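You operate a simulated robot arm through the tools that you are given. There is no shell and no other tool. Be economical: measure what you need, move in short steps, check, and stop when the job is done.

Carry out the task below with a simulated two-armed robot. There is one attempt and no reset: what you move stays moved.

JOB
Set up machine No. 1 from the job card: plate, depth and tuft size.
Fine: plate flat in its seat, table back in. Where these are worked on the way, their far stop is far enough and under half their travel is too little: sliding table.

It is judged by the outcome, as a careful person would: the job done as asked, and still so three seconds after it is handed in. It fails if anything else is knocked over, pushed out of place, dropped, spilled or broken.

ROBOT AND FRAMES
Two 7-joint arms with two-finger parallel grippers on one trunk, on a base that drives. Base frame: it is fixed to the floor where the robot stands at the start and does not move with it; the origin is under the middle of the robot, x ahead of it, y to its left, z up. Readings come in m, rad, newtons and seconds.
The left shoulder is at the start at [0.05, 0.187, 1.135], the right one opposite. With the tool pointing down near the work surface each hand reaches from about 0.1 to 0.66 m from the robot's upright axis, wherever it stands, measured 20 degrees to its own side. Places, roughly: box start button [0.8, 0.5, 0.7]; brake lever [1, 0.5, 1.1]; clamp knob [0.7, 0.2, 1]; clutch lever [0.6, -0.1, 0.9]; counter button [0.8, 0.1, 1.3]; depth knob [0.9, 0.3, 1.2]; drive belt [0.7, 0, 0.8]; foot pedal [0.7, 0, 0.1]; green machine [0.9, -0.1, 0.7]; main switch [0.8, 0.6, 0.7]; plate seat on the sliding table [0.8, 0, 1]; sliding table [0.8, 0.1, 1]; tension knob [0.5, -0.2, 0.5]; tuft knob [0.9, 0.3, 1.3]; wire knob [0.8, 0.2, 1.2]. Payload 3.43 kg a hand.
The TCP of each hand is the grasp point between the finger pads, 0.03 m short of the fingertips. In the tool frame z runs along the fingers and y along their closing line. Largest opening 0.094 m; finger width 0.028, thickness 0.01; the body of the gripper, 0.05 by 0.096 m, starts 0.055 m behind the TCP.
Orientation is told as [roll, pitch, yaw] about the base's x, y, z axes, in that order, counted from this pose: with the fingers straight down and closing along the base's y, the tool's x points along the base's -x, its y along +y and its z along -z.

CONTROLS
- The arms move only by the tool apply_moves. It takes "left_rows", "right_rows" or both (then of equal length, played together; a hand with none holds still); each is a list of rows, each a list of 2 entries, a list of its own where there are three numbers: the shift along the tool's x, y, z in m, then the turn, a rotation vector about the tool's x, y, z in rad. In form: [[[dx, dy, dz], [ax, ay, az]], ...]. A call has 1 to 20 rows; each row is the pose to reach, as a shift and turn from the pose commanded when the call began, along the tool's axes at that moment. "left_claw" and "right_claw" are, for a hand that has rows, the opening, from 0 (shut) to 1 (fully open), set as the call begins (left out, the last holds). Rows are played at 5 a second. More than 0.05 m and 0.15 rad between two rows, or a gripper value outside its range, and nothing of the call is played. A pose out of reach is approached as far as the arm can. The call stops where the force on the tool passes 40 N (or 10 N more than at its start, if that is more) or the arm is blocked; 0.2 s more then pass. The fingers move at their own pace (about 0.153 m/s each) and stop on an object; they squeeze with about 38 N. The grip force told is the motor's: it shows also when the fingers shut on nothing. Time passes only in rows, and 0.2 s behind the last, so rows that repeat a pose let the fingers close. It gives the time, the measured TCP pose, the force on the tool (base axes), the opening and the grip force at its end, in the units of the frame above (readings bear some noise), with the torque about the TCP (base axes, N m) and any sound that the robot's microphone picked up, and new pictures: "show" is both (left out), scene, wrist or none (wrist: the cameras of the hands that moved).
- Cameras (640 x 400 px; columns grow to the right, rows downward): "scene" is now at [0.1375, -0.0207, 1.2841]; the picture's right is [-0.36, -0.93, 0.00], its down [-0.51, 0.19, -0.84] and it looks along [0.78, -0.30, -0.54] (base axes); focal length 214 px, centre (320, 200). "left" rides on the left gripper at [0.076, -0.014, -0.103] in its tool frame; the picture's right is [0.18, 0.98, 0.00], its down [-0.75, 0.14, -0.64] and it looks along [-0.63, 0.12, 0.77] (tool axes); focal length 243 px, centre (320, 200). "right" rides on the right gripper at [0.076, 0.014, -0.103] in its tool frame; the picture's right is [-0.18, 0.98, 0.00], its down [-0.75, -0.14, -0.64] and it looks along [-0.63, -0.12, 0.77] (tool axes); focal length 243 px, centre (320, 200). There is no depth. A picture from a camera that has moved, and an enlarged one, comes with that camera's place and axes in the base frame and with its lens. The place of the scene camera against the robot may be out by one fixed shift of up to 0.025 m in any direction.
- slide_trunk(by): slides the trunk up (or, below 0, down) by that many m; the arms and the scene camera ride with it, the base frame stays. It gives what a move gives, with no picture.
- steer(legs): drives the robot by 1 to 6 legs, each [ahead, left, turn to the left] in m, m and rad, along the robot's own axes; the way and the turn of a leg run together, so that a leg with both is an arc; at most 1.5 m and 3.142 rad a leg. The arms and the cameras ride along, it lands a little off, and it stops where it bumps. It gives what a move gives, and a new picture of the scene camera.
- head_to(pan, tilt): turns the head with the scene camera to pan (to the left, within 1.396 rad either way) and tilt (down, from -0.506 to 1.204), counted from straight ahead of the robot. It gives what a move gives, and a new picture of the scene camera.
- inspect(camera, box): a new picture of the part [left, top, right, bottom] of that camera's present view, enlarged. No time passes.
- hand_in(): hands the job in; it is judged then, once.

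Go step by step. Nothing tells you exact positions but the pictures and the camera data: compare them with the known pose of the tool, close in by small moves and look again before you grip or let go. The budget is 120 turns and 260 pictures, counting those below and the enlarged ones. Unless the task says otherwise, let go and move clear before handing in, and close with one line.

The tools are called after "Call:" by a JSON object that holds its "method" and its "body". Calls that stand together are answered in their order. apply_moves: Moves the arms, as the interface text tells. Its arguments: {"type":"object","properties":{"left_rows":{"type":"array"},"left_claw":{"type":"number"},"right_rows":{"type":"array"},"right_claw":{"type":"number"},"show":{"type":"string","enum":["both","scene","wrist","none"]}},"required":[]} The other tools are called the same way: slide_trunk (by) slides the trunk up or down; steer (legs) drives the base; head_to (pan, tilt) turns the head that bears the scene camera; inspect (camera, box) takes an enlarged picture of a part of a camera's view; hand_in () hands the job in.

At the start:

```text
time: 0.0
left_eef_pos: [0.3919, 0.0977, 0.9989]
left_orientation: [0.0, -0.001, 0.001]
left_ft_force: [0.2, -0.7, 0.1]
left_moment: [0.0, 0.01, 0.0]
left_grip_width: 0.0942
left_finger_force: 0.0
right_eef_pos: [0.4404, -0.3437, 1.001]
right_orientation: [-0.001, -0.001, 0.0]
right_ft_force: [-0.4, 0.4, -0.2]
right_moment: [0.0, -0.02, 0.0]
right_grip_width: 0.0939
right_finger_force: 0.2
trunk travel left (down, up): [-0.35, 0.082]
robot x, y, heading: [-0.0027, -0.0007, 0.001]
head pan, tilt: [-0.363, 0.574]
```

scene: 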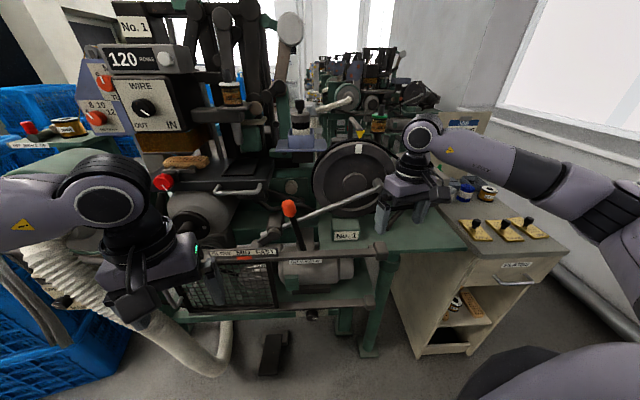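
right: 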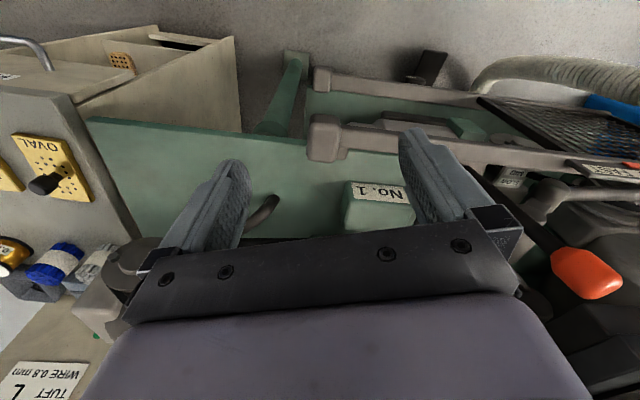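
left: 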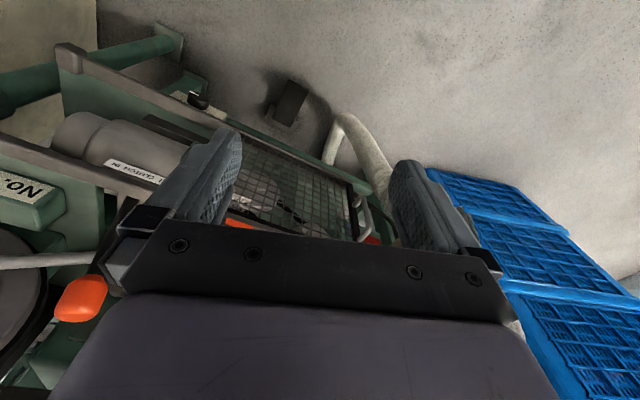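

I see machine No. 1 ahead with the wire knob, two red knobs (depth/tuft) at left, and plates on a cabinet at right. I look closer for the job card and the scales.

Call:
{"method": "inspect", "body": {"camera": "scene", "box": [0, 0, 240, 150]}}

Call:
{"method": "inspect", "body": {"camera": "scene", "box": [400, 100, 580, 300]}}

Call:
{"method": "inspect", "body": {"camera": "scene", "box": [130, 130, 330, 290]}}

Call:
{"method": "inspect", "body": {"camera": "right", "box": [0, 200, 200, 400]}}

```text
2.67 times, centred on (120, 75) of scene
camera zoom: at [0.1375, -0.0207, 1.2841], right [-0.36, -0.93, 0.0], down [-0.51, 0.19, -0.84], along [0.78, -0.3, -0.54], focal length 572 px, centre (853, 533)
```

zoom: 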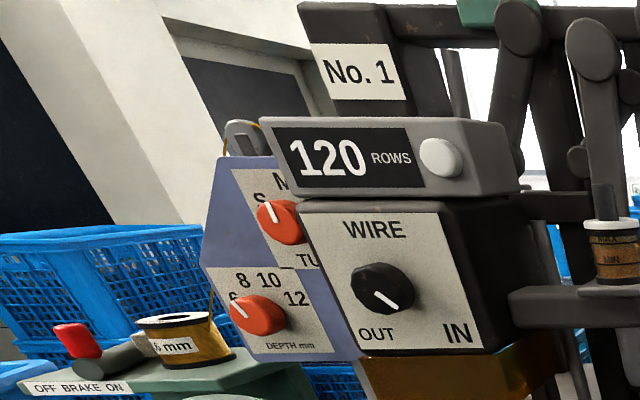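

```text
2.00 times, centred on (490, 200) of scene
camera zoom: at [0.1375, -0.0207, 1.2841], right [-0.36, -0.93, 0.0], down [-0.51, 0.19, -0.84], along [0.78, -0.3, -0.54], focal length 429 px, centre (-20, 200)
```

zoom: 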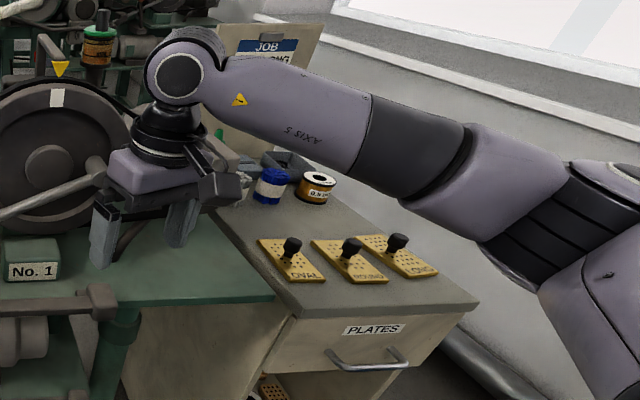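

```text
2.50 times, centred on (230, 210) of scene
camera zoom: at [0.1375, -0.0207, 1.2841], right [-0.36, -0.93, 0.0], down [-0.51, 0.19, -0.84], along [0.78, -0.3, -0.54], focal length 536 px, centre (545, 175)
```

zoom: 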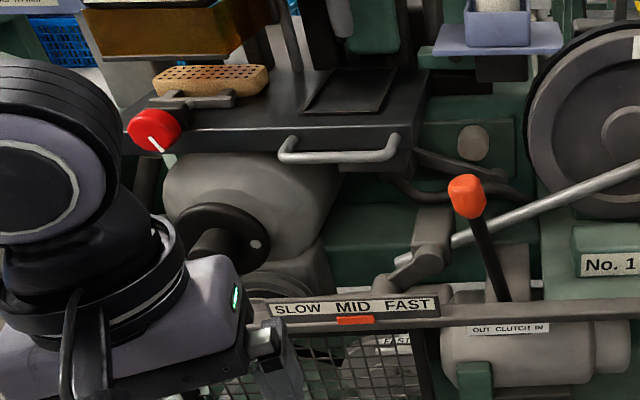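

```text
2.00 times, centred on (100, 300) of right
camera zoom: at [0.3648, -0.3289, 1.1024], right [0.18, 0.98, 0.0], down [0.75, -0.14, 0.64], along [0.63, -0.12, -0.77], focal length 485 px, centre (760, 0)
```

zoom: 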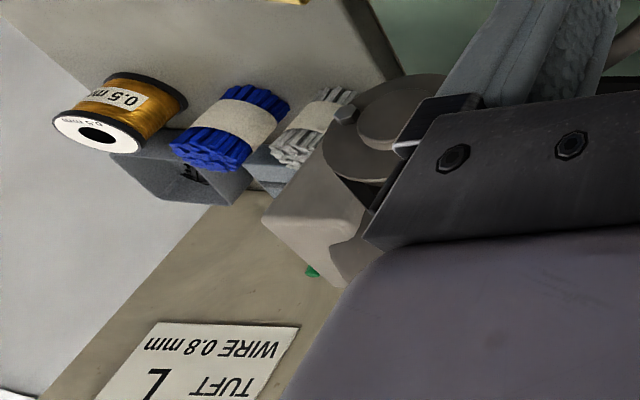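

The job card hangs behind the right arm ("TUFT L, WIRE 0.8 mm…"). I tilt the right hand to read the card with its camera.

Call:
{"method": "apply_moves", "body": {"right_rows": [[[0.02, 0, -0.02], [0, -0.14, 0]], [[0.04, 0, -0.04], [0, -0.28, 0]], [[0.06, 0, -0.06], [0, -0.42, 0]], [[0.08, 0, -0.08], [0, -0.56, 0]]], "show": "both"}}

```text
time: 1.0
left_eef_pos: [0.3909, 0.0986, 0.999]
left_orientation: [-0.001, -0.003, 0.0]
left_ft_force: [0.7, 0.3, -0.1]
left_moment: [0.03, 0.02, -0.01]
left_grip_width: 0.094
left_finger_force: 0.1
right_eef_pos: [0.3582, -0.3421, 1.0804]
right_orientation: [0.001, -0.564, 0.0]
right_ft_force: [-0.1, -0.4, 0.4]
right_moment: [0.01, -0.03, 0.0]
right_grip_width: 0.0941
right_finger_force: 0.1
trunk travel left (down, up): [-0.35, 0.082]
robot x, y, heading: [0.0003, 0.0024, -0.001]
head pan, tilt: [-0.363, 0.574]
camera scene: at [0.1369, -0.0206, 1.2842], right [-0.36, -0.93, 0.0], down [-0.51, 0.19, -0.84], along [0.79, -0.3, -0.54], focal length 214 px, centre (320, 200)
camera right: at [0.2402, -0.3283, 1.1259], right [0.16, 0.98, 0.1], down [0.3, -0.14, 0.94], along [0.94, -0.12, -0.31], focal length 243 px, centre (320, 200)
```

scene: 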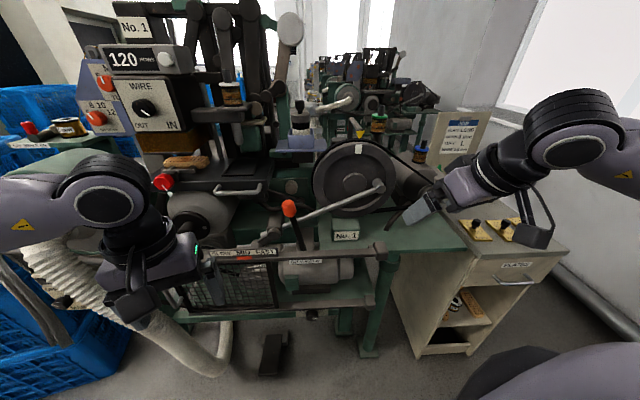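
right: 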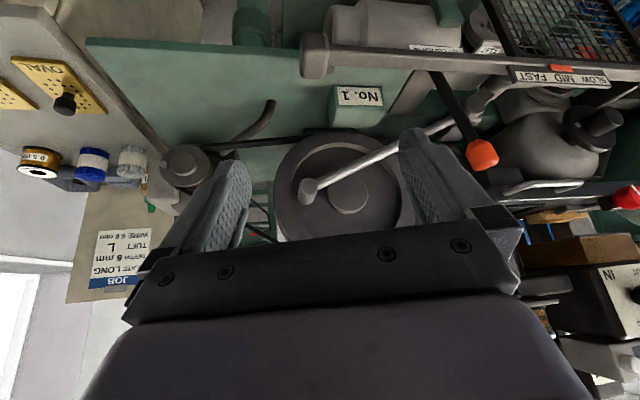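

Call:
{"method": "inspect", "body": {"camera": "right", "box": [60, 210, 180, 300]}}

Call:
{"method": "inspect", "body": {"camera": "scene", "box": [400, 90, 520, 170]}}

Call:
{"method": "head_to", "body": {"pan": 0.2, "tilt": 0.3}}

```text
4.44 times, centred on (120, 255) of right
camera zoom: at [0.2402, -0.3283, 1.1259], right [0.16, 0.98, 0.1], down [0.3, -0.14, 0.94], along [0.94, -0.12, -0.31], focal length 1078 px, centre (1209, -44)
```

zoom: 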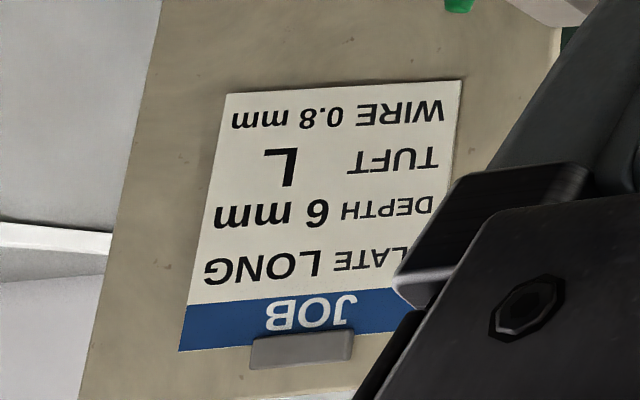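

```text
5.00 times, centred on (460, 130) of scene
camera zoom: at [0.1369, -0.0206, 1.2842], right [-0.36, -0.93, 0.0], down [-0.51, 0.19, -0.84], along [0.79, -0.3, -0.54], focal length 1072 px, centre (-380, 550)
```

zoom: 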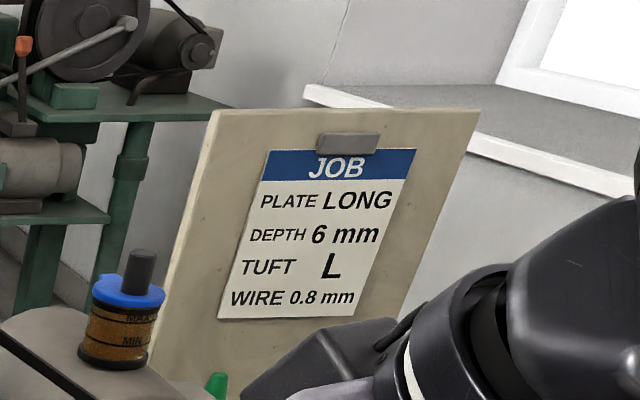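

```text
time: 2.0
left_eef_pos: [0.391, 0.0989, 1.0014]
left_orientation: [0.0, -0.002, 0.0]
left_ft_force: [0.4, -0.1, 0.5]
left_moment: [-0.05, -0.03, 0.0]
left_grip_width: 0.0938
left_finger_force: 0.0
right_eef_pos: [0.3603, -0.3426, 1.0791]
right_orientation: [0.0, -0.558, -0.001]
right_ft_force: [-0.3, -0.1, 0.5]
right_moment: [0.03, 0.0, 0.01]
right_grip_width: 0.0942
right_finger_force: 0.0
trunk travel left (down, up): [-0.35, 0.082]
robot x, y, heading: [0.0026, 0.001, 0.001]
head pan, tilt: [0.201, 0.3]
camera scene: at [0.1457, 0.0295, 1.3092], right [0.2, -0.98, 0.0], down [-0.29, -0.06, -0.96], along [0.94, 0.19, -0.3], focal length 214 px, centre (320, 200)
```

scene: 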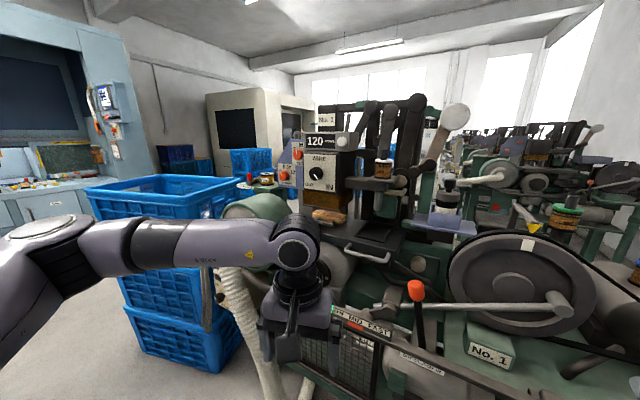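

The card says plate LONG, depth 6 mm, tuft L. I now look closely at the dials, the table and the seat.

Call:
{"method": "inspect", "body": {"camera": "scene", "box": [265, 100, 375, 200]}}

Call:
{"method": "inspect", "body": {"camera": "scene", "box": [300, 180, 460, 290]}}

```text
4.00 times, centred on (320, 150) of scene
camera zoom: at [0.1457, 0.0295, 1.3092], right [0.2, -0.98, 0.0], down [-0.29, -0.06, -0.96], along [0.94, 0.19, -0.3], focal length 858 px, centre (320, 400)
```

zoom: 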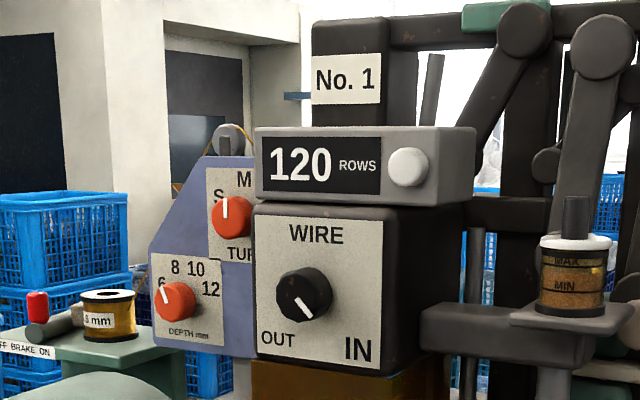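

```text
3.64 times, centred on (380, 235) of scene
camera zoom: at [0.1457, 0.0295, 1.3092], right [0.2, -0.98, 0.0], down [-0.29, -0.06, -0.96], along [0.94, 0.19, -0.3], focal length 780 px, centre (102, 73)
```

zoom: 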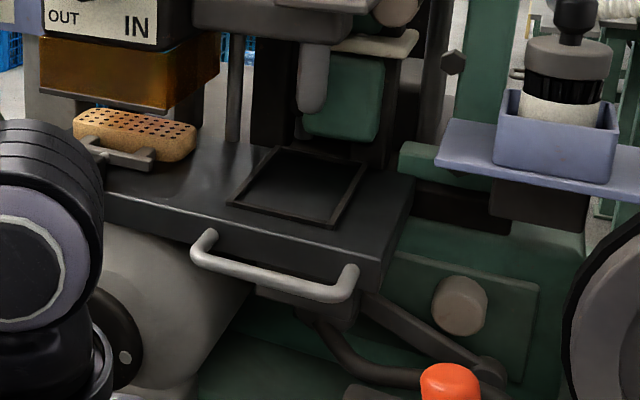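

Knob pointers need a straight-on view. I bring the left hand up to face forward at the dial panel so its camera can read them.

Call:
{"method": "apply_moves", "body": {"left_rows": [[[0, 0.018, -0.018], [0, -0.1428, 0]], [[0, 0.036, -0.036], [0, -0.2856, 0]], [[0, 0.054, -0.054], [0, -0.4284, 0]], [[0, 0.072, -0.072], [0, -0.5712, 0]], [[0, 0.09, -0.09], [0, -0.714, 0]], [[0, 0.108, -0.108], [0, -0.8568, 0]], [[0, 0.126, -0.126], [0, -0.9996, 0]], [[0, 0.144, -0.144], [0, -1.1424, 0]], [[0, 0.162, -0.162], [0, -1.2852, 0]], [[0, 0.18, -0.18], [0, -1.428, 0]], [[0, 0.2, -0.2], [0, -1.5708, 0]]], "show": "both"}}

```text
time: 4.4
left_eef_pos: [0.4326, 0.3126, 1.2222]
left_orientation: [2.953, -1.568, -2.952]
left_ft_force: [0.0, 0.4, 0.5]
left_moment: [0.0, 0.01, -0.01]
left_grip_width: 0.0941
left_finger_force: 0.0
left hand out of reach, approached as far as the arm can: row 7, 8, 9, 10, 11
right_eef_pos: [0.3601, -0.3421, 1.0799]
right_orientation: [-0.001, -0.561, 0.001]
right_ft_force: [-0.3, 0.2, -0.5]
right_moment: [-0.04, 0.01, -0.02]
right_grip_width: 0.0941
right_finger_force: 0.0
trunk travel left (down, up): [-0.35, 0.082]
robot x, y, heading: [0.0018, -0.0009, 0.004]
head pan, tilt: [0.201, 0.3]
camera scene: at [0.1452, 0.03, 1.3093], right [0.2, -0.98, 0.0], down [-0.29, -0.06, -0.96], along [0.94, 0.19, -0.3], focal length 214 px, centre (320, 200)
camera left: at [0.3292, 0.2974, 1.1453], right [0.0, 0.98, -0.18], down [-0.64, 0.14, 0.75], along [0.76, 0.12, 0.63], focal length 243 px, centre (320, 200)
```

scene: 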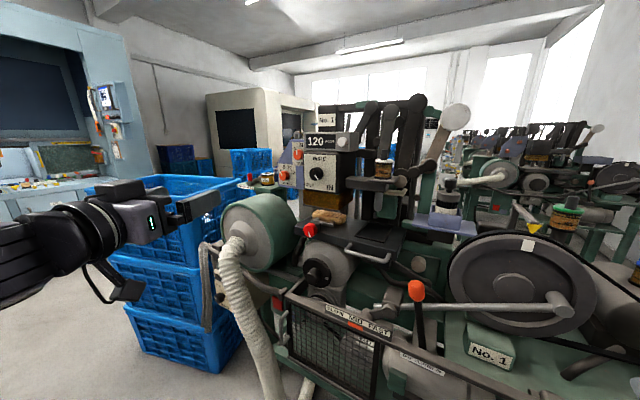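
left: 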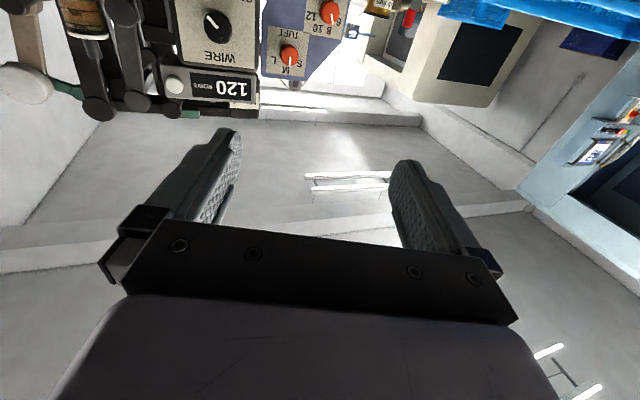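

The wrist camera now sees both dials; I enlarge them.

Call:
{"method": "inspect", "body": {"camera": "left", "box": [250, 0, 370, 90]}}

Call:
{"method": "inspect", "body": {"camera": "scene", "box": [270, 130, 330, 190]}}

```text
4.44 times, centred on (310, 45) of left
camera zoom: at [0.3292, 0.2974, 1.1453], right [0.0, 0.98, -0.18], down [-0.64, 0.14, 0.75], along [0.76, 0.12, 0.63], focal length 1078 px, centre (364, 889)
```

zoom: 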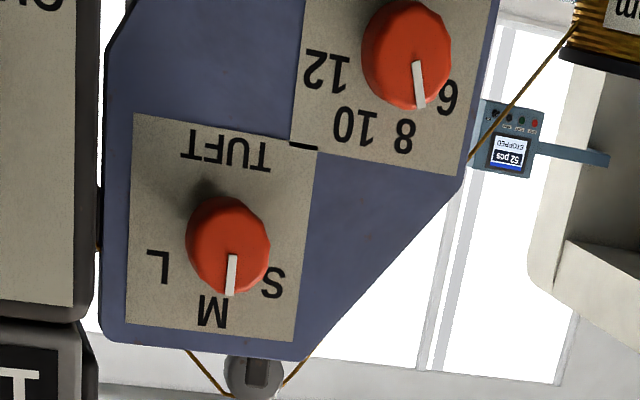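

```text
6.67 times, centred on (300, 160) of scene
camera zoom: at [0.1452, 0.03, 1.3093], right [0.2, -0.98, 0.0], down [-0.29, -0.06, -0.96], along [0.94, 0.19, -0.3], focal length 1430 px, centre (453, 467)
```

zoom: 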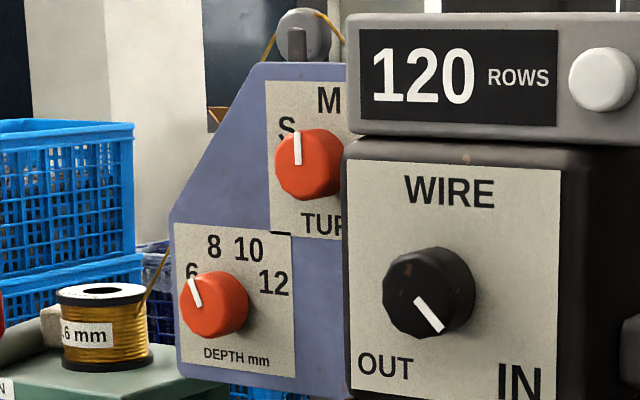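

Depth points at about 8 and tuft at M; they must go to 6 and L. By triangulation the depth knob is near (0.90, 0.32, 1.16), the tuft knob near (0.90, 0.25, 1.25). I drive a little closer for reach.

Call:
{"method": "steer", "body": {"legs": [[0.15, 0, 0]]}}

Call:
{"method": "inspect", "body": {"camera": "left", "box": [160, 0, 480, 200]}}

```text
time: 5.7
left_eef_pos: [0.5787, 0.3139, 1.221]
left_orientation: [-1.858, -1.571, 1.859]
left_ft_force: [-0.4, -0.6, 0.2]
left_moment: [0.0, 0.0, -0.01]
left_grip_width: 0.0939
left_finger_force: 0.2
right_eef_pos: [0.5087, -0.3426, 1.0792]
right_orientation: [0.002, -0.559, 0.0]
right_ft_force: [0.2, -1.0, -0.2]
right_moment: [0.01, 0.02, -0.01]
right_grip_width: 0.094
right_finger_force: 0.1
trunk travel left (down, up): [-0.35, 0.082]
robot x, y, heading: [0.1425, -0.0011, 0.001]
head pan, tilt: [0.201, 0.3]
camera scene: at [0.2928, 0.0299, 1.3091], right [0.2, -0.98, 0.0], down [-0.29, -0.06, -0.96], along [0.94, 0.19, -0.3], focal length 214 px, centre (320, 200)
```

scene: 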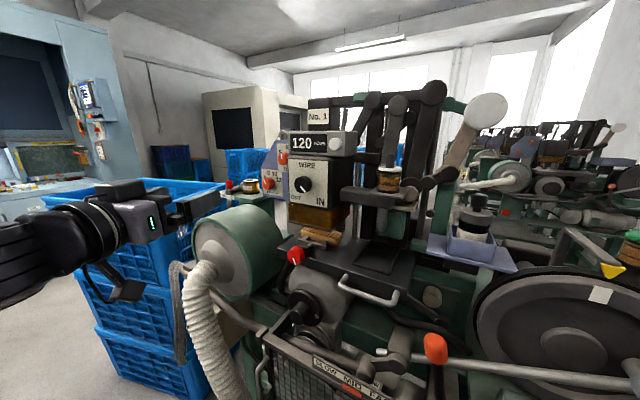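

```text
2.00 times, centred on (320, 100) of left
camera zoom: at [0.4762, 0.2972, 1.1448], right [0.0, 0.98, -0.18], down [-0.64, 0.14, 0.75], along [0.77, 0.12, 0.63], focal length 485 px, centre (320, 400)
```

zoom: 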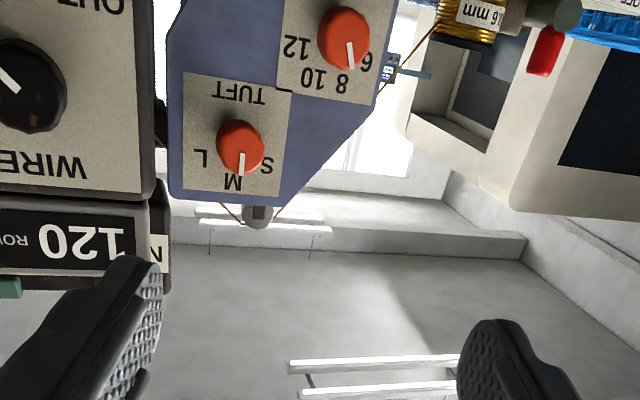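

Refined: tuft knob ≈ (0.896, 0.253, 1.248), wire box edge at y≈0.206. I roll the left hand so the fingers close vertically and stop in front of the tuft knob.

Call:
{"method": "apply_moves", "body": {"left_rows": [[[0, 0, 0.02], [0, 0, 0.14]], [[-0.005, -0.01, 0.04], [0, 0, 0.28]], [[-0.01, -0.02, 0.06], [0, 0, 0.42]], [[-0.015, -0.03, 0.08], [0, 0, 0.56]], [[-0.02, -0.04, 0.1], [0, 0, 0.7]], [[-0.024, -0.05, 0.12], [0, 0, 0.84]], [[-0.026, -0.06, 0.14], [0, 0, 0.98]], [[-0.027, -0.06, 0.15], [0, 0, 1.12]], [[-0.027, -0.06, 0.16], [0, 0, 1.24]], [[-0.027, -0.06, 0.165], [0, 0, 1.35]]], "left_claw": 0.7, "show": "both"}}

```text
time: 7.9
left_eef_pos: [0.7432, 0.254, 1.2495]
left_orientation: [1.573, -0.22, -1.57]
left_ft_force: [-0.5, -0.1, -0.2]
left_moment: [0.01, 0.02, -0.03]
left_grip_width: 0.0658
left_finger_force: 0.0
right_eef_pos: [0.5062, -0.3426, 1.0781]
right_orientation: [0.0, -0.559, 0.001]
right_ft_force: [0.1, -0.4, 0.4]
right_moment: [0.03, -0.02, 0.01]
right_grip_width: 0.094
right_finger_force: 0.0
trunk travel left (down, up): [-0.35, 0.082]
robot x, y, heading: [0.1512, -0.0061, 0.003]
head pan, tilt: [0.201, 0.3]
camera scene: at [0.2919, 0.0298, 1.3092], right [0.2, -0.98, 0.0], down [-0.29, -0.06, -0.96], along [0.94, 0.19, -0.3], focal length 214 px, centre (320, 200)
camera left: at [0.6406, 0.3238, 1.2179], right [0.0, 0.39, 0.92], down [-0.64, -0.71, 0.3], along [0.77, -0.59, 0.25], focal length 243 px, centre (320, 200)
```

scene: 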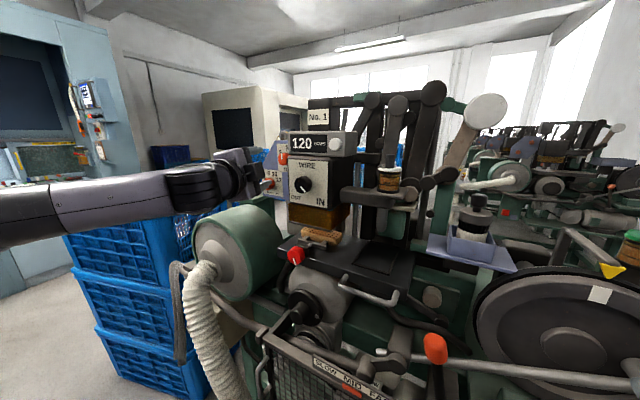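
left: 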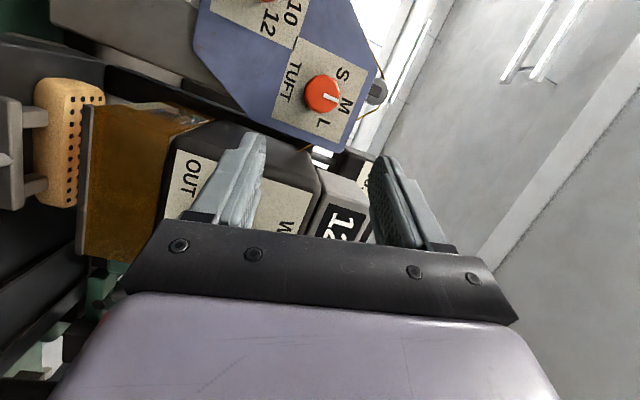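

Alignment holds: knob at (0.89, 0.256, 1.248). I go forward 0.10 m and look.

Call:
{"method": "apply_moves", "body": {"left_rows": [[[0, 0, 0.03], [0, 0, 0]], [[0, 0, 0.06], [0, 0, 0]], [[0, 0, 0.08], [0, 0, 0]], [[0.001, 0, 0.1], [0, 0, 0]]], "show": "wrist"}}

Call:
{"method": "inspect", "body": {"camera": "left", "box": [200, 40, 440, 190]}}

```text
time: 8.9
left_eef_pos: [0.8442, 0.2551, 1.2484]
left_orientation: [1.571, -0.22, -1.571]
left_ft_force: [0.1, 0.1, 1.2]
left_moment: [-0.03, -0.01, 0.01]
left_grip_width: 0.0658
left_finger_force: 0.1
right_eef_pos: [0.5067, -0.3424, 1.0791]
right_orientation: [0.0, -0.561, 0.0]
right_ft_force: [-0.2, 0.3, 0.6]
right_moment: [0.03, -0.01, -0.03]
right_grip_width: 0.0939
right_finger_force: 0.1
trunk travel left (down, up): [-0.35, 0.082]
robot x, y, heading: [0.1457, 0.0003, -0.002]
head pan, tilt: [0.201, 0.3]
camera left: at [0.7415, 0.3242, 1.2175], right [0.0, 0.39, 0.92], down [-0.64, -0.7, 0.3], along [0.77, -0.59, 0.25], focal length 243 px, centre (320, 200)
```

left: 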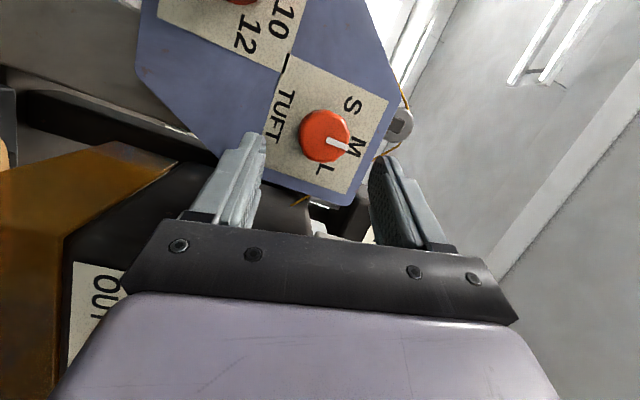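

```text
2.67 times, centred on (320, 115) of left
camera zoom: at [0.7415, 0.3242, 1.2175], right [0.0, 0.39, 0.92], down [-0.64, -0.7, 0.3], along [0.77, -0.59, 0.25], focal length 647 px, centre (320, 427)
```

zoom: 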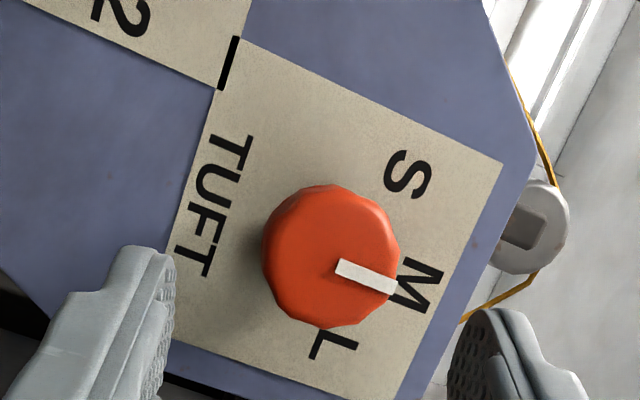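

Pointer is at M, and L lies about 60° clockwise. I advance 25 mm and close on the knob.

Call:
{"method": "apply_moves", "body": {"left_rows": [[[0.003, 0, 0.012], [0, 0, 0]], [[0.003, 0, 0.025], [0, 0, 0]]], "show": "none"}}

Call:
{"method": "apply_moves", "body": {"left_rows": [[[0, 0, 0], [0, 0, 0]], [[0, 0, 0], [0, 0, 0]], [[0, 0, 0], [0, 0, 0]]], "left_claw": 0.1, "show": "wrist"}}

```text
time: 9.5
left_eef_pos: [0.8675, 0.2579, 1.2485]
left_orientation: [1.572, -0.223, -1.57]
left_ft_force: [-4.0, 0.8, -0.6]
left_moment: [0.05, 0.0, -0.27]
left_grip_width: 0.0659
left_finger_force: 0.0
right_eef_pos: [0.5053, -0.3416, 1.079]
right_orientation: [-0.001, -0.56, 0.0]
right_ft_force: [0.1, 0.2, -0.1]
right_moment: [0.01, 0.0, -0.01]
right_grip_width: 0.0942
right_finger_force: 0.0
trunk travel left (down, up): [-0.35, 0.082]
robot x, y, heading: [0.1474, 0.0001, 0.003]
head pan, tilt: [0.201, 0.3]
```

```text
time: 10.3
left_eef_pos: [0.868, 0.2573, 1.2469]
left_orientation: [1.57, -0.222, -1.571]
left_ft_force: [-16.0, -1.0, -13.1]
left_moment: [0.03, 0.47, -0.29]
left_grip_width: 0.0166
left_finger_force: 6.4
right_eef_pos: [0.5048, -0.3427, 1.0805]
right_orientation: [0.0, -0.559, 0.001]
right_ft_force: [0.2, -1.4, -0.5]
right_moment: [-0.03, 0.01, 0.01]
right_grip_width: 0.094
right_finger_force: 0.1
trunk travel left (down, up): [-0.35, 0.082]
robot x, y, heading: [0.1453, 0.0028, 0.003]
head pan, tilt: [0.201, 0.3]
camera left: at [0.7645, 0.3266, 1.2161], right [0.0, 0.4, 0.92], down [-0.64, -0.7, 0.3], along [0.77, -0.59, 0.25], focal length 243 px, centre (320, 200)
```

left: 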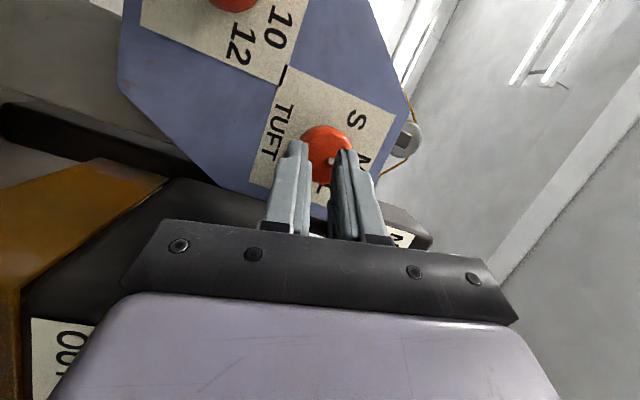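

The hand met something at its box side (force −x, contact near y≈0.19) before the fingers were deep enough. I open, back off and look at the box clearance.

Call:
{"method": "apply_moves", "body": {"left_rows": [[[0, 0, 0], [0, 0, 0]], [[0, 0, 0], [0, 0, 0]], [[0, 0, -0.004], [0, 0, 0]]], "left_claw": 0.7, "show": "scene"}}

Call:
{"method": "inspect", "body": {"camera": "scene", "box": [200, 110, 380, 230]}}

Call:
{"method": "inspect", "body": {"camera": "left", "box": [200, 60, 440, 210]}}

```text
time: 11.1
left_eef_pos: [0.8641, 0.2582, 1.2485]
left_orientation: [1.572, -0.221, -1.567]
left_ft_force: [0.0, 0.0, -1.1]
left_moment: [-0.03, 0.01, 0.0]
left_grip_width: 0.0659
left_finger_force: 0.0
right_eef_pos: [0.5069, -0.342, 1.0794]
right_orientation: [0.0, -0.56, -0.001]
right_ft_force: [0.0, -0.4, -0.5]
right_moment: [-0.02, -0.04, 0.0]
right_grip_width: 0.0937
right_finger_force: 0.0
trunk travel left (down, up): [-0.35, 0.082]
robot x, y, heading: [0.1459, -0.0013, 0.001]
head pan, tilt: [0.201, 0.3]
camera scene: at [0.2919, 0.03, 1.3093], right [0.2, -0.98, 0.0], down [-0.29, -0.06, -0.96], along [0.94, 0.19, -0.3], focal length 214 px, centre (320, 200)
```

scene: 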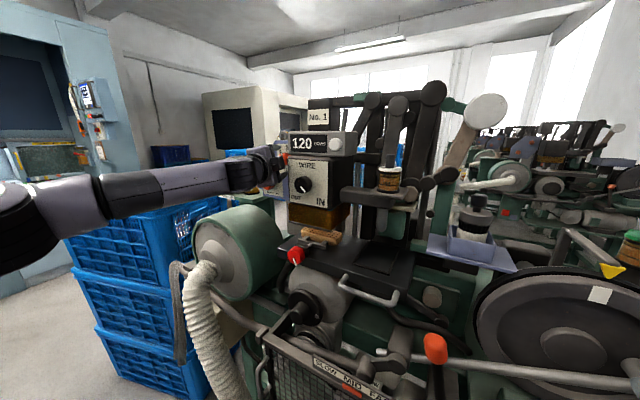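

```text
3.33 times, centred on (290, 170) of scene
camera zoom: at [0.2919, 0.03, 1.3093], right [0.2, -0.98, 0.0], down [-0.29, -0.06, -0.96], along [0.94, 0.19, -0.3], focal length 715 px, centre (420, 300)
```

zoom: 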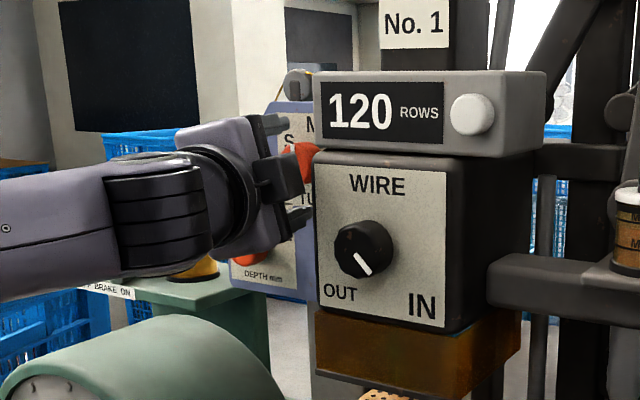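

```text
2.67 times, centred on (320, 135) of left
camera zoom: at [0.7613, 0.3273, 1.2171], right [0.0, 0.4, 0.92], down [-0.64, -0.71, 0.3], along [0.77, -0.59, 0.25], focal length 647 px, centre (320, 373)
```

zoom: 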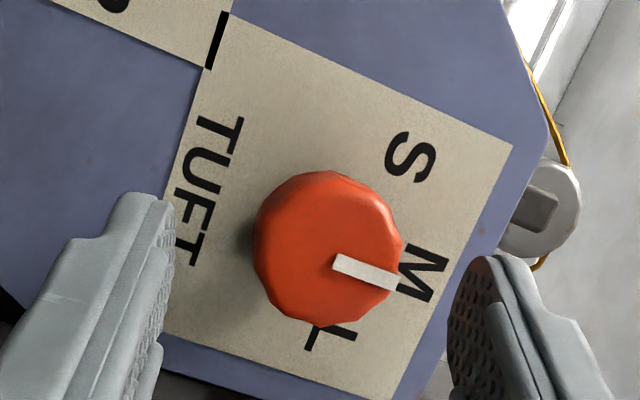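

The small block on the far side of the gripper hits the counter box. I back off and swing the hand 25° so it comes in from the left, keeping the fingers above and below the knob.

Call:
{"method": "apply_moves", "body": {"left_rows": [[[-0.002, -0.001, -0.03], [0, 0, 0]], [[-0.002, -0.001, -0.03], [0, -0.145, 0]], [[-0.002, -0.001, -0.03], [0, -0.29, 0]], [[-0.002, -0.001, -0.03], [0, -0.436, 0]]], "show": "none"}}

Call:
{"method": "apply_moves", "body": {"left_rows": [[[0.01, 0, 0.021], [0, 0, 0]], [[0.0186, 0, 0.04], [0, 0, 0]], [[0.0215, 0, 0.046], [0, 0, 0]]], "show": "wrist"}}

Call:
{"method": "inspect", "body": {"camera": "left", "box": [200, 60, 440, 210]}}

Call:
{"method": "inspect", "body": {"camera": "scene", "box": [230, 130, 330, 200]}}

```text
time: 12.1
left_eef_pos: [0.8343, 0.2555, 1.2498]
left_orientation: [1.657, -0.205, -2.016]
left_ft_force: [0.2, 0.8, 0.3]
left_moment: [-0.01, 0.0, -0.04]
left_grip_width: 0.0659
left_finger_force: 0.1
right_eef_pos: [0.5062, -0.3417, 1.0786]
right_orientation: [0.0, -0.559, -0.001]
right_ft_force: [0.3, -0.4, -0.6]
right_moment: [0.0, -0.01, 0.02]
right_grip_width: 0.094
right_finger_force: 0.1
trunk travel left (down, up): [-0.35, 0.082]
robot x, y, heading: [0.1467, -0.003, 0.001]
head pan, tilt: [0.201, 0.3]
```

```text
time: 12.9
left_eef_pos: [0.8853, 0.2539, 1.2489]
left_orientation: [1.666, -0.201, -2.013]
left_ft_force: [0.7, 0.4, -0.7]
left_moment: [0.03, 0.02, -0.04]
left_grip_width: 0.0658
left_finger_force: 0.2
right_eef_pos: [0.508, -0.3411, 1.0788]
right_orientation: [-0.001, -0.561, 0.001]
right_ft_force: [-0.9, -0.8, -0.5]
right_moment: [0.02, -0.02, 0.0]
right_grip_width: 0.0939
right_finger_force: 0.1
trunk travel left (down, up): [-0.35, 0.082]
robot x, y, heading: [0.1469, 0.0025, -0.002]
head pan, tilt: [0.201, 0.3]
camera left: at [0.8239, 0.3596, 1.2097], right [0.08, 0.38, 0.92], down [-0.9, -0.37, 0.23], along [0.43, -0.85, 0.31], focal length 243 px, centre (320, 200)
```

left: 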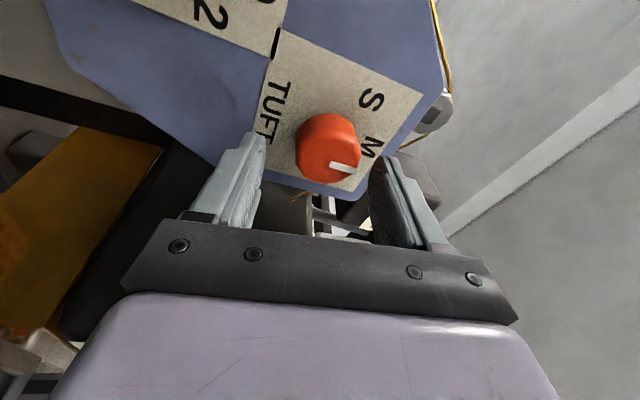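

```text
2.67 times, centred on (320, 135) of left
camera zoom: at [0.8239, 0.3596, 1.2097], right [0.08, 0.38, 0.92], down [-0.9, -0.37, 0.23], along [0.43, -0.85, 0.31], focal length 647 px, centre (320, 373)
```

zoom: 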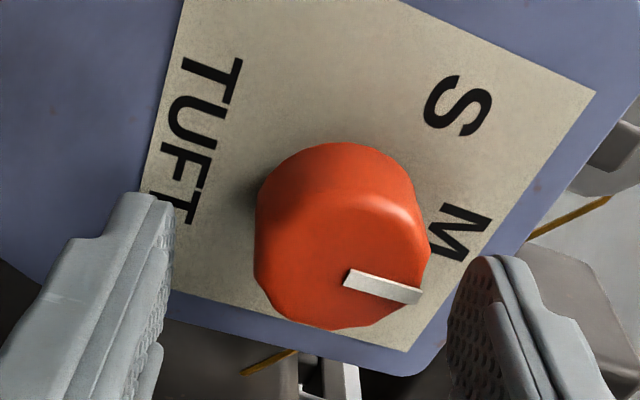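

```text
5.71 times, centred on (280, 165) of scene
camera zoom: at [0.2921, 0.0299, 1.3092], right [0.2, -0.98, 0.0], down [-0.29, -0.06, -0.96], along [0.94, 0.19, -0.3], focal length 1226 px, centre (549, 400)
```

zoom: 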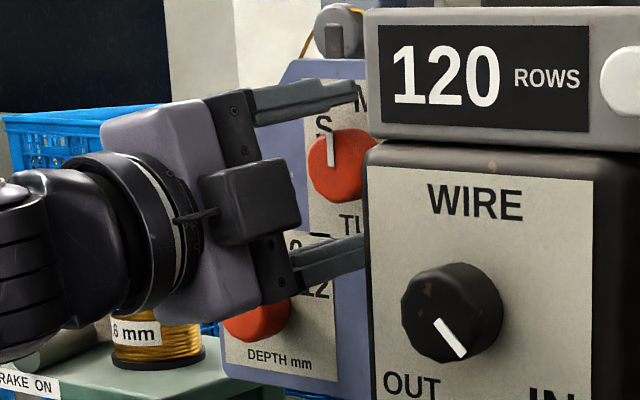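

Knob face is at x≈0.902, axis y≈0.256. I move 17 mm deeper and 11 mm left so the fingertips straddle it, then close.

Call:
{"method": "apply_moves", "body": {"left_rows": [[[0.0097, 0.0044, -0.0045], [0, 0, 0]], [[0.0165, 0.0044, 0.0111], [0, 0, 0]]], "show": "none"}}

Call:
{"method": "apply_moves", "body": {"left_rows": [[[0, 0, 0], [0, 0, 0]], [[0, 0, 0], [0, 0, 0]], [[0, 0, 0], [0, 0, 0]]], "left_claw": 0.1, "show": "wrist"}}

```text
time: 13.5
left_eef_pos: [0.9005, 0.2659, 1.2512]
left_orientation: [1.667, -0.199, -2.015]
left_ft_force: [-11.6, 1.3, -1.8]
left_moment: [0.05, 0.54, -0.1]
left_grip_width: 0.0664
left_finger_force: 0.8
right_eef_pos: [0.505, -0.3421, 1.0791]
right_orientation: [0.0, -0.562, 0.001]
right_ft_force: [-0.1, -0.2, -0.7]
right_moment: [0.03, -0.01, 0.0]
right_grip_width: 0.094
right_finger_force: 0.1
trunk travel left (down, up): [-0.35, 0.082]
robot x, y, heading: [0.1461, -0.0006, -0.003]
head pan, tilt: [0.201, 0.3]
```

```text
time: 14.3
left_eef_pos: [0.9003, 0.266, 1.2488]
left_orientation: [1.662, -0.199, -2.016]
left_ft_force: [-23.2, 0.2, -18.7]
left_moment: [0.32, 0.25, 0.27]
left_grip_width: 0.0373
left_finger_force: 45.1
right_eef_pos: [0.5066, -0.3418, 1.0798]
right_orientation: [0.0, -0.562, 0.002]
right_ft_force: [0.3, 0.3, 0.4]
right_moment: [0.0, 0.0, -0.03]
right_grip_width: 0.0942
right_finger_force: 0.1
trunk travel left (down, up): [-0.35, 0.082]
robot x, y, heading: [0.1467, -0.0028, 0.003]
head pan, tilt: [0.201, 0.3]
camera left: at [0.8401, 0.3717, 1.2096], right [0.08, 0.38, 0.92], down [-0.9, -0.37, 0.23], along [0.43, -0.85, 0.31], focal length 243 px, centre (320, 200)
```

left: 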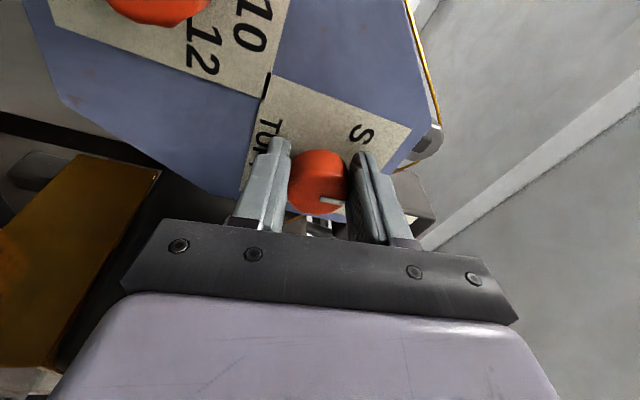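

A firm grip on the knob (37 mm). I turn it about its axis by 30° clockwise, easing off the panel slightly.

Call:
{"method": "apply_moves", "body": {"left_rows": [[[-0.001, 0.0011, -0.0017], [0.0549, 0, 0.1178]], [[-0.0015, 0.0022, -0.0015], [0.1098, 0, 0.2357]], [[-0.0021, 0.0032, -0.0012], [0.1647, 0, 0.3535]], [[-0.0028, 0.0041, -0.0009], [0.2196, 0, 0.4714]]], "show": "wrist"}}

Call:
{"method": "inspect", "body": {"camera": "scene", "box": [230, 130, 330, 200]}}

```text
time: 15.3
left_eef_pos: [0.9003, 0.2673, 1.256]
left_orientation: [1.447, 0.27, -2.015]
left_ft_force: [9.8, -1.6, -0.2]
left_moment: [-0.87, -0.63, 1.73]
left_grip_width: 0.037
left_finger_force: 45.1
right_eef_pos: [0.508, -0.3411, 1.0794]
right_orientation: [0.0, -0.558, 0.001]
right_ft_force: [-0.7, -0.1, -0.8]
right_moment: [-0.03, -0.01, 0.02]
right_grip_width: 0.094
right_finger_force: 0.0
trunk travel left (down, up): [-0.35, 0.082]
robot x, y, heading: [0.1456, -0.0028, 0.001]
head pan, tilt: [0.201, 0.3]
camera left: at [0.8395, 0.3768, 1.2751], right [0.07, -0.13, 0.99], down [-0.9, -0.44, 0.01], along [0.44, -0.89, -0.15], focal length 243 px, centre (320, 200)
```

left: 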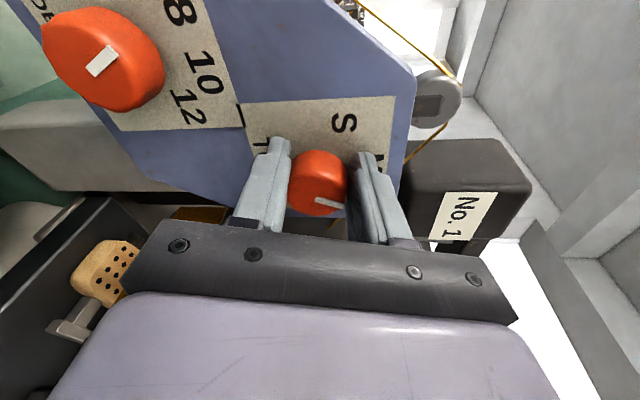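

```text
5.71 times, centred on (280, 165) of scene
camera zoom: at [0.2935, 0.0298, 1.3092], right [0.2, -0.98, 0.0], down [-0.29, -0.06, -0.95], along [0.94, 0.19, -0.3], focal length 1226 px, centre (549, 400)
```

zoom: 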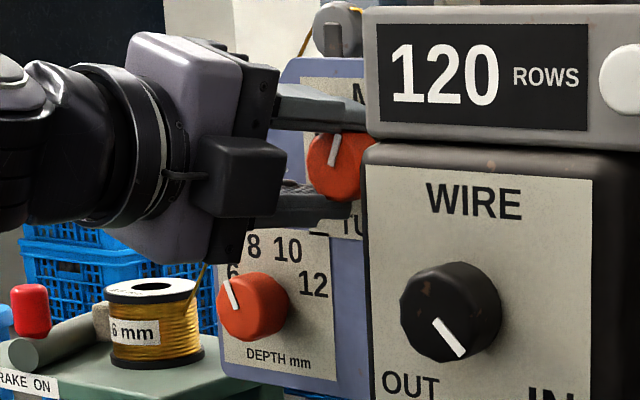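

The knob followed by about 27°. There's room to continue in the same grip, so I turn on another ~33° and check.

Call:
{"method": "apply_moves", "body": {"left_rows": [[[-0.0002, 0.0011, 0.0001], [0.0549, 0, 0.1178]], [[-0.0007, 0.0022, 0.0003], [0.1098, 0, 0.2357]], [[-0.0013, 0.0032, 0.0006], [0.1647, 0, 0.3535]], [[-0.002, 0.0041, 0.0009], [0.2196, 0, 0.4714]], [[-0.0024, 0.0046, 0.0011], [0.2534, 0, 0.5439]]], "show": "wrist"}}

Call:
{"method": "inspect", "body": {"camera": "scene", "box": [230, 130, 330, 200]}}

```text
time: 16.1
left_eef_pos: [0.8996, 0.2681, 1.2598]
left_orientation: [1.342, 0.468, -2.059]
left_ft_force: [-41.7, 4.1, -1.5]
left_moment: [-0.43, -1.27, -1.29]
left_grip_width: 0.0378
left_finger_force: 45.0
left hand out of reach, approached as far as the arm can: row 2, 3
right_eef_pos: [0.5016, -0.3403, 1.0818]
right_orientation: [0.0, -0.564, 0.007]
right_ft_force: [0.1, -0.1, -0.9]
right_moment: [0.0, 0.03, -0.02]
right_grip_width: 0.094
right_finger_force: 0.1
trunk travel left (down, up): [-0.35, 0.082]
robot x, y, heading: [0.1434, -0.0021, 0.006]
head pan, tilt: [0.201, 0.3]
stopped in row 3 (left hand): the force on the tool passed its limit at 50 N (the readings are from after the stop); the commanded pose is now the measured one
camera left: at [0.8387, 0.3712, 1.3028], right [0.07, -0.34, 0.94], down [-0.9, -0.43, -0.09], along [0.43, -0.84, -0.34], focal length 243 px, centre (320, 200)
```

left: 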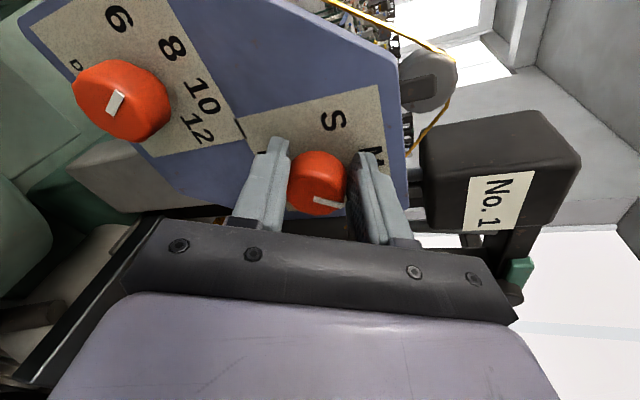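

```text
5.71 times, centred on (280, 165) of scene
camera zoom: at [0.2837, 0.0314, 1.3101], right [0.2, -0.98, 0.0], down [-0.28, -0.06, -0.96], along [0.94, 0.2, -0.29], focal length 1226 px, centre (549, 400)
```

zoom: 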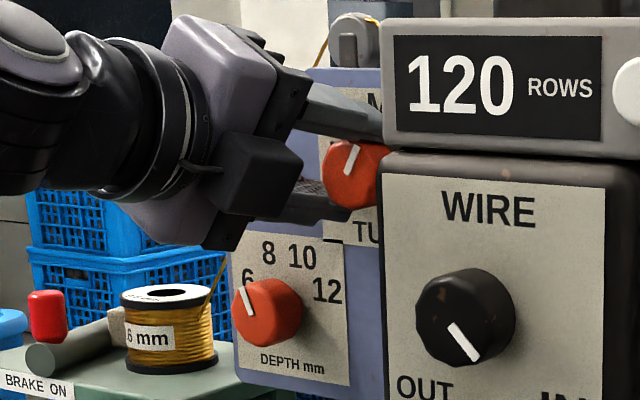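

The arm ran out of wrist range at about 38°. I release, back off, view the pointer, and reset the hand for a second stroke.

Call:
{"method": "apply_moves", "body": {"left_rows": [[[0, 0, 0], [0, 0, 0]], [[0, 0, 0], [0, 0, 0]], [[-0.006, 0, -0.013], [0, 0, 0]], [[-0.0127, 0, -0.0272], [0, 0, 0]]], "left_claw": 0.7, "show": "none"}}

Call:
{"method": "apply_moves", "body": {"left_rows": [[[-0.001, -0.002, 0], [-0.0524, 0, -0.1124]], [[-0.003, -0.004, 0], [-0.1048, 0, -0.2248]], [[-0.005, -0.006, 0], [-0.1571, 0, -0.3372]], [[-0.006, -0.007, 0], [-0.2095, 0, -0.4496]], [[-0.007, -0.008, 0], [-0.2618, 0, -0.562]]], "show": "wrist"}}

Call:
{"method": "inspect", "body": {"camera": "left", "box": [200, 60, 440, 210]}}

```text
time: 16.3
left_eef_pos: [0.8983, 0.2738, 1.2537]
left_orientation: [1.328, 0.466, -2.065]
left_ft_force: [-42.0, 7.4, -11.6]
left_moment: [-0.01, -1.03, -0.59]
left_grip_width: 0.0581
left_finger_force: 0.1
right_eef_pos: [0.5038, -0.3383, 1.0825]
right_orientation: [-0.003, -0.564, 0.006]
right_ft_force: [-0.1, 0.1, 0.6]
right_moment: [0.0, -0.02, -0.01]
right_grip_width: 0.0939
right_finger_force: 0.1
trunk travel left (down, up): [-0.35, 0.082]
robot x, y, heading: [0.1384, 0.0026, 0.009]
head pan, tilt: [0.201, 0.3]
stopped in row 1 (left hand): the force on the tool passed its limit at 57 N (the readings are from after the stop); the commanded pose is now the measured one
```

```text
time: 17.5
left_eef_pos: [0.9031, 0.2703, 1.2423]
left_orientation: [1.61, -0.096, -1.999]
left_ft_force: [-1.7, 2.7, -1.1]
left_moment: [0.16, 0.1, 0.3]
left_grip_width: 0.066
left_finger_force: 0.1
right_eef_pos: [0.5068, -0.3412, 1.0806]
right_orientation: [0.0, -0.559, 0.007]
right_ft_force: [0.4, 0.8, 0.2]
right_moment: [-0.03, 0.02, 0.0]
right_grip_width: 0.0939
right_finger_force: 0.0
trunk travel left (down, up): [-0.35, 0.082]
robot x, y, heading: [0.1437, -0.0008, 0.005]
head pan, tilt: [0.201, 0.3]
camera left: at [0.8412, 0.3783, 1.216], right [0.08, 0.27, 0.96], down [-0.9, -0.4, 0.19], along [0.44, -0.87, 0.21], focal length 243 px, centre (320, 200)
```

left: 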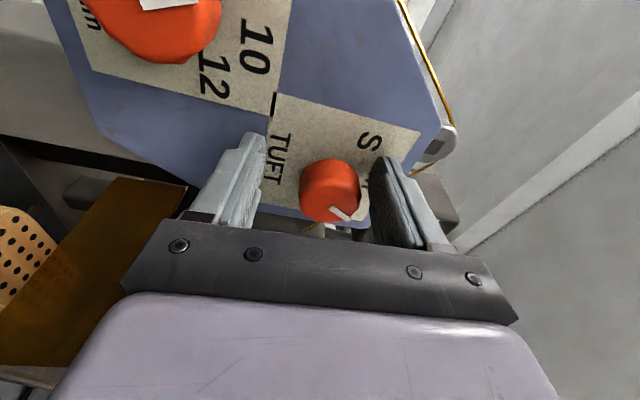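

```text
2.67 times, centred on (320, 135) of left
camera zoom: at [0.8412, 0.3783, 1.216], right [0.08, 0.27, 0.96], down [-0.9, -0.4, 0.19], along [0.44, -0.87, 0.21], focal length 647 px, centre (320, 373)
```

zoom: 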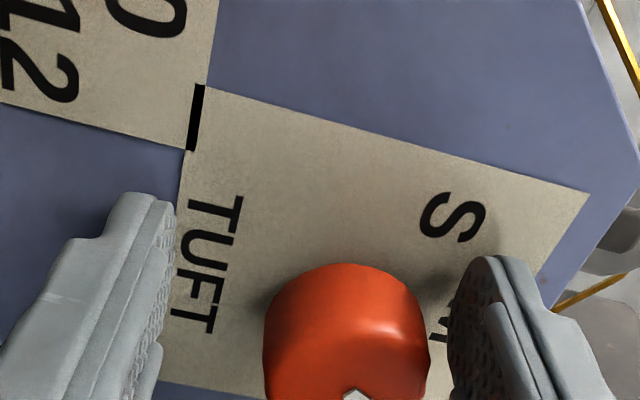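

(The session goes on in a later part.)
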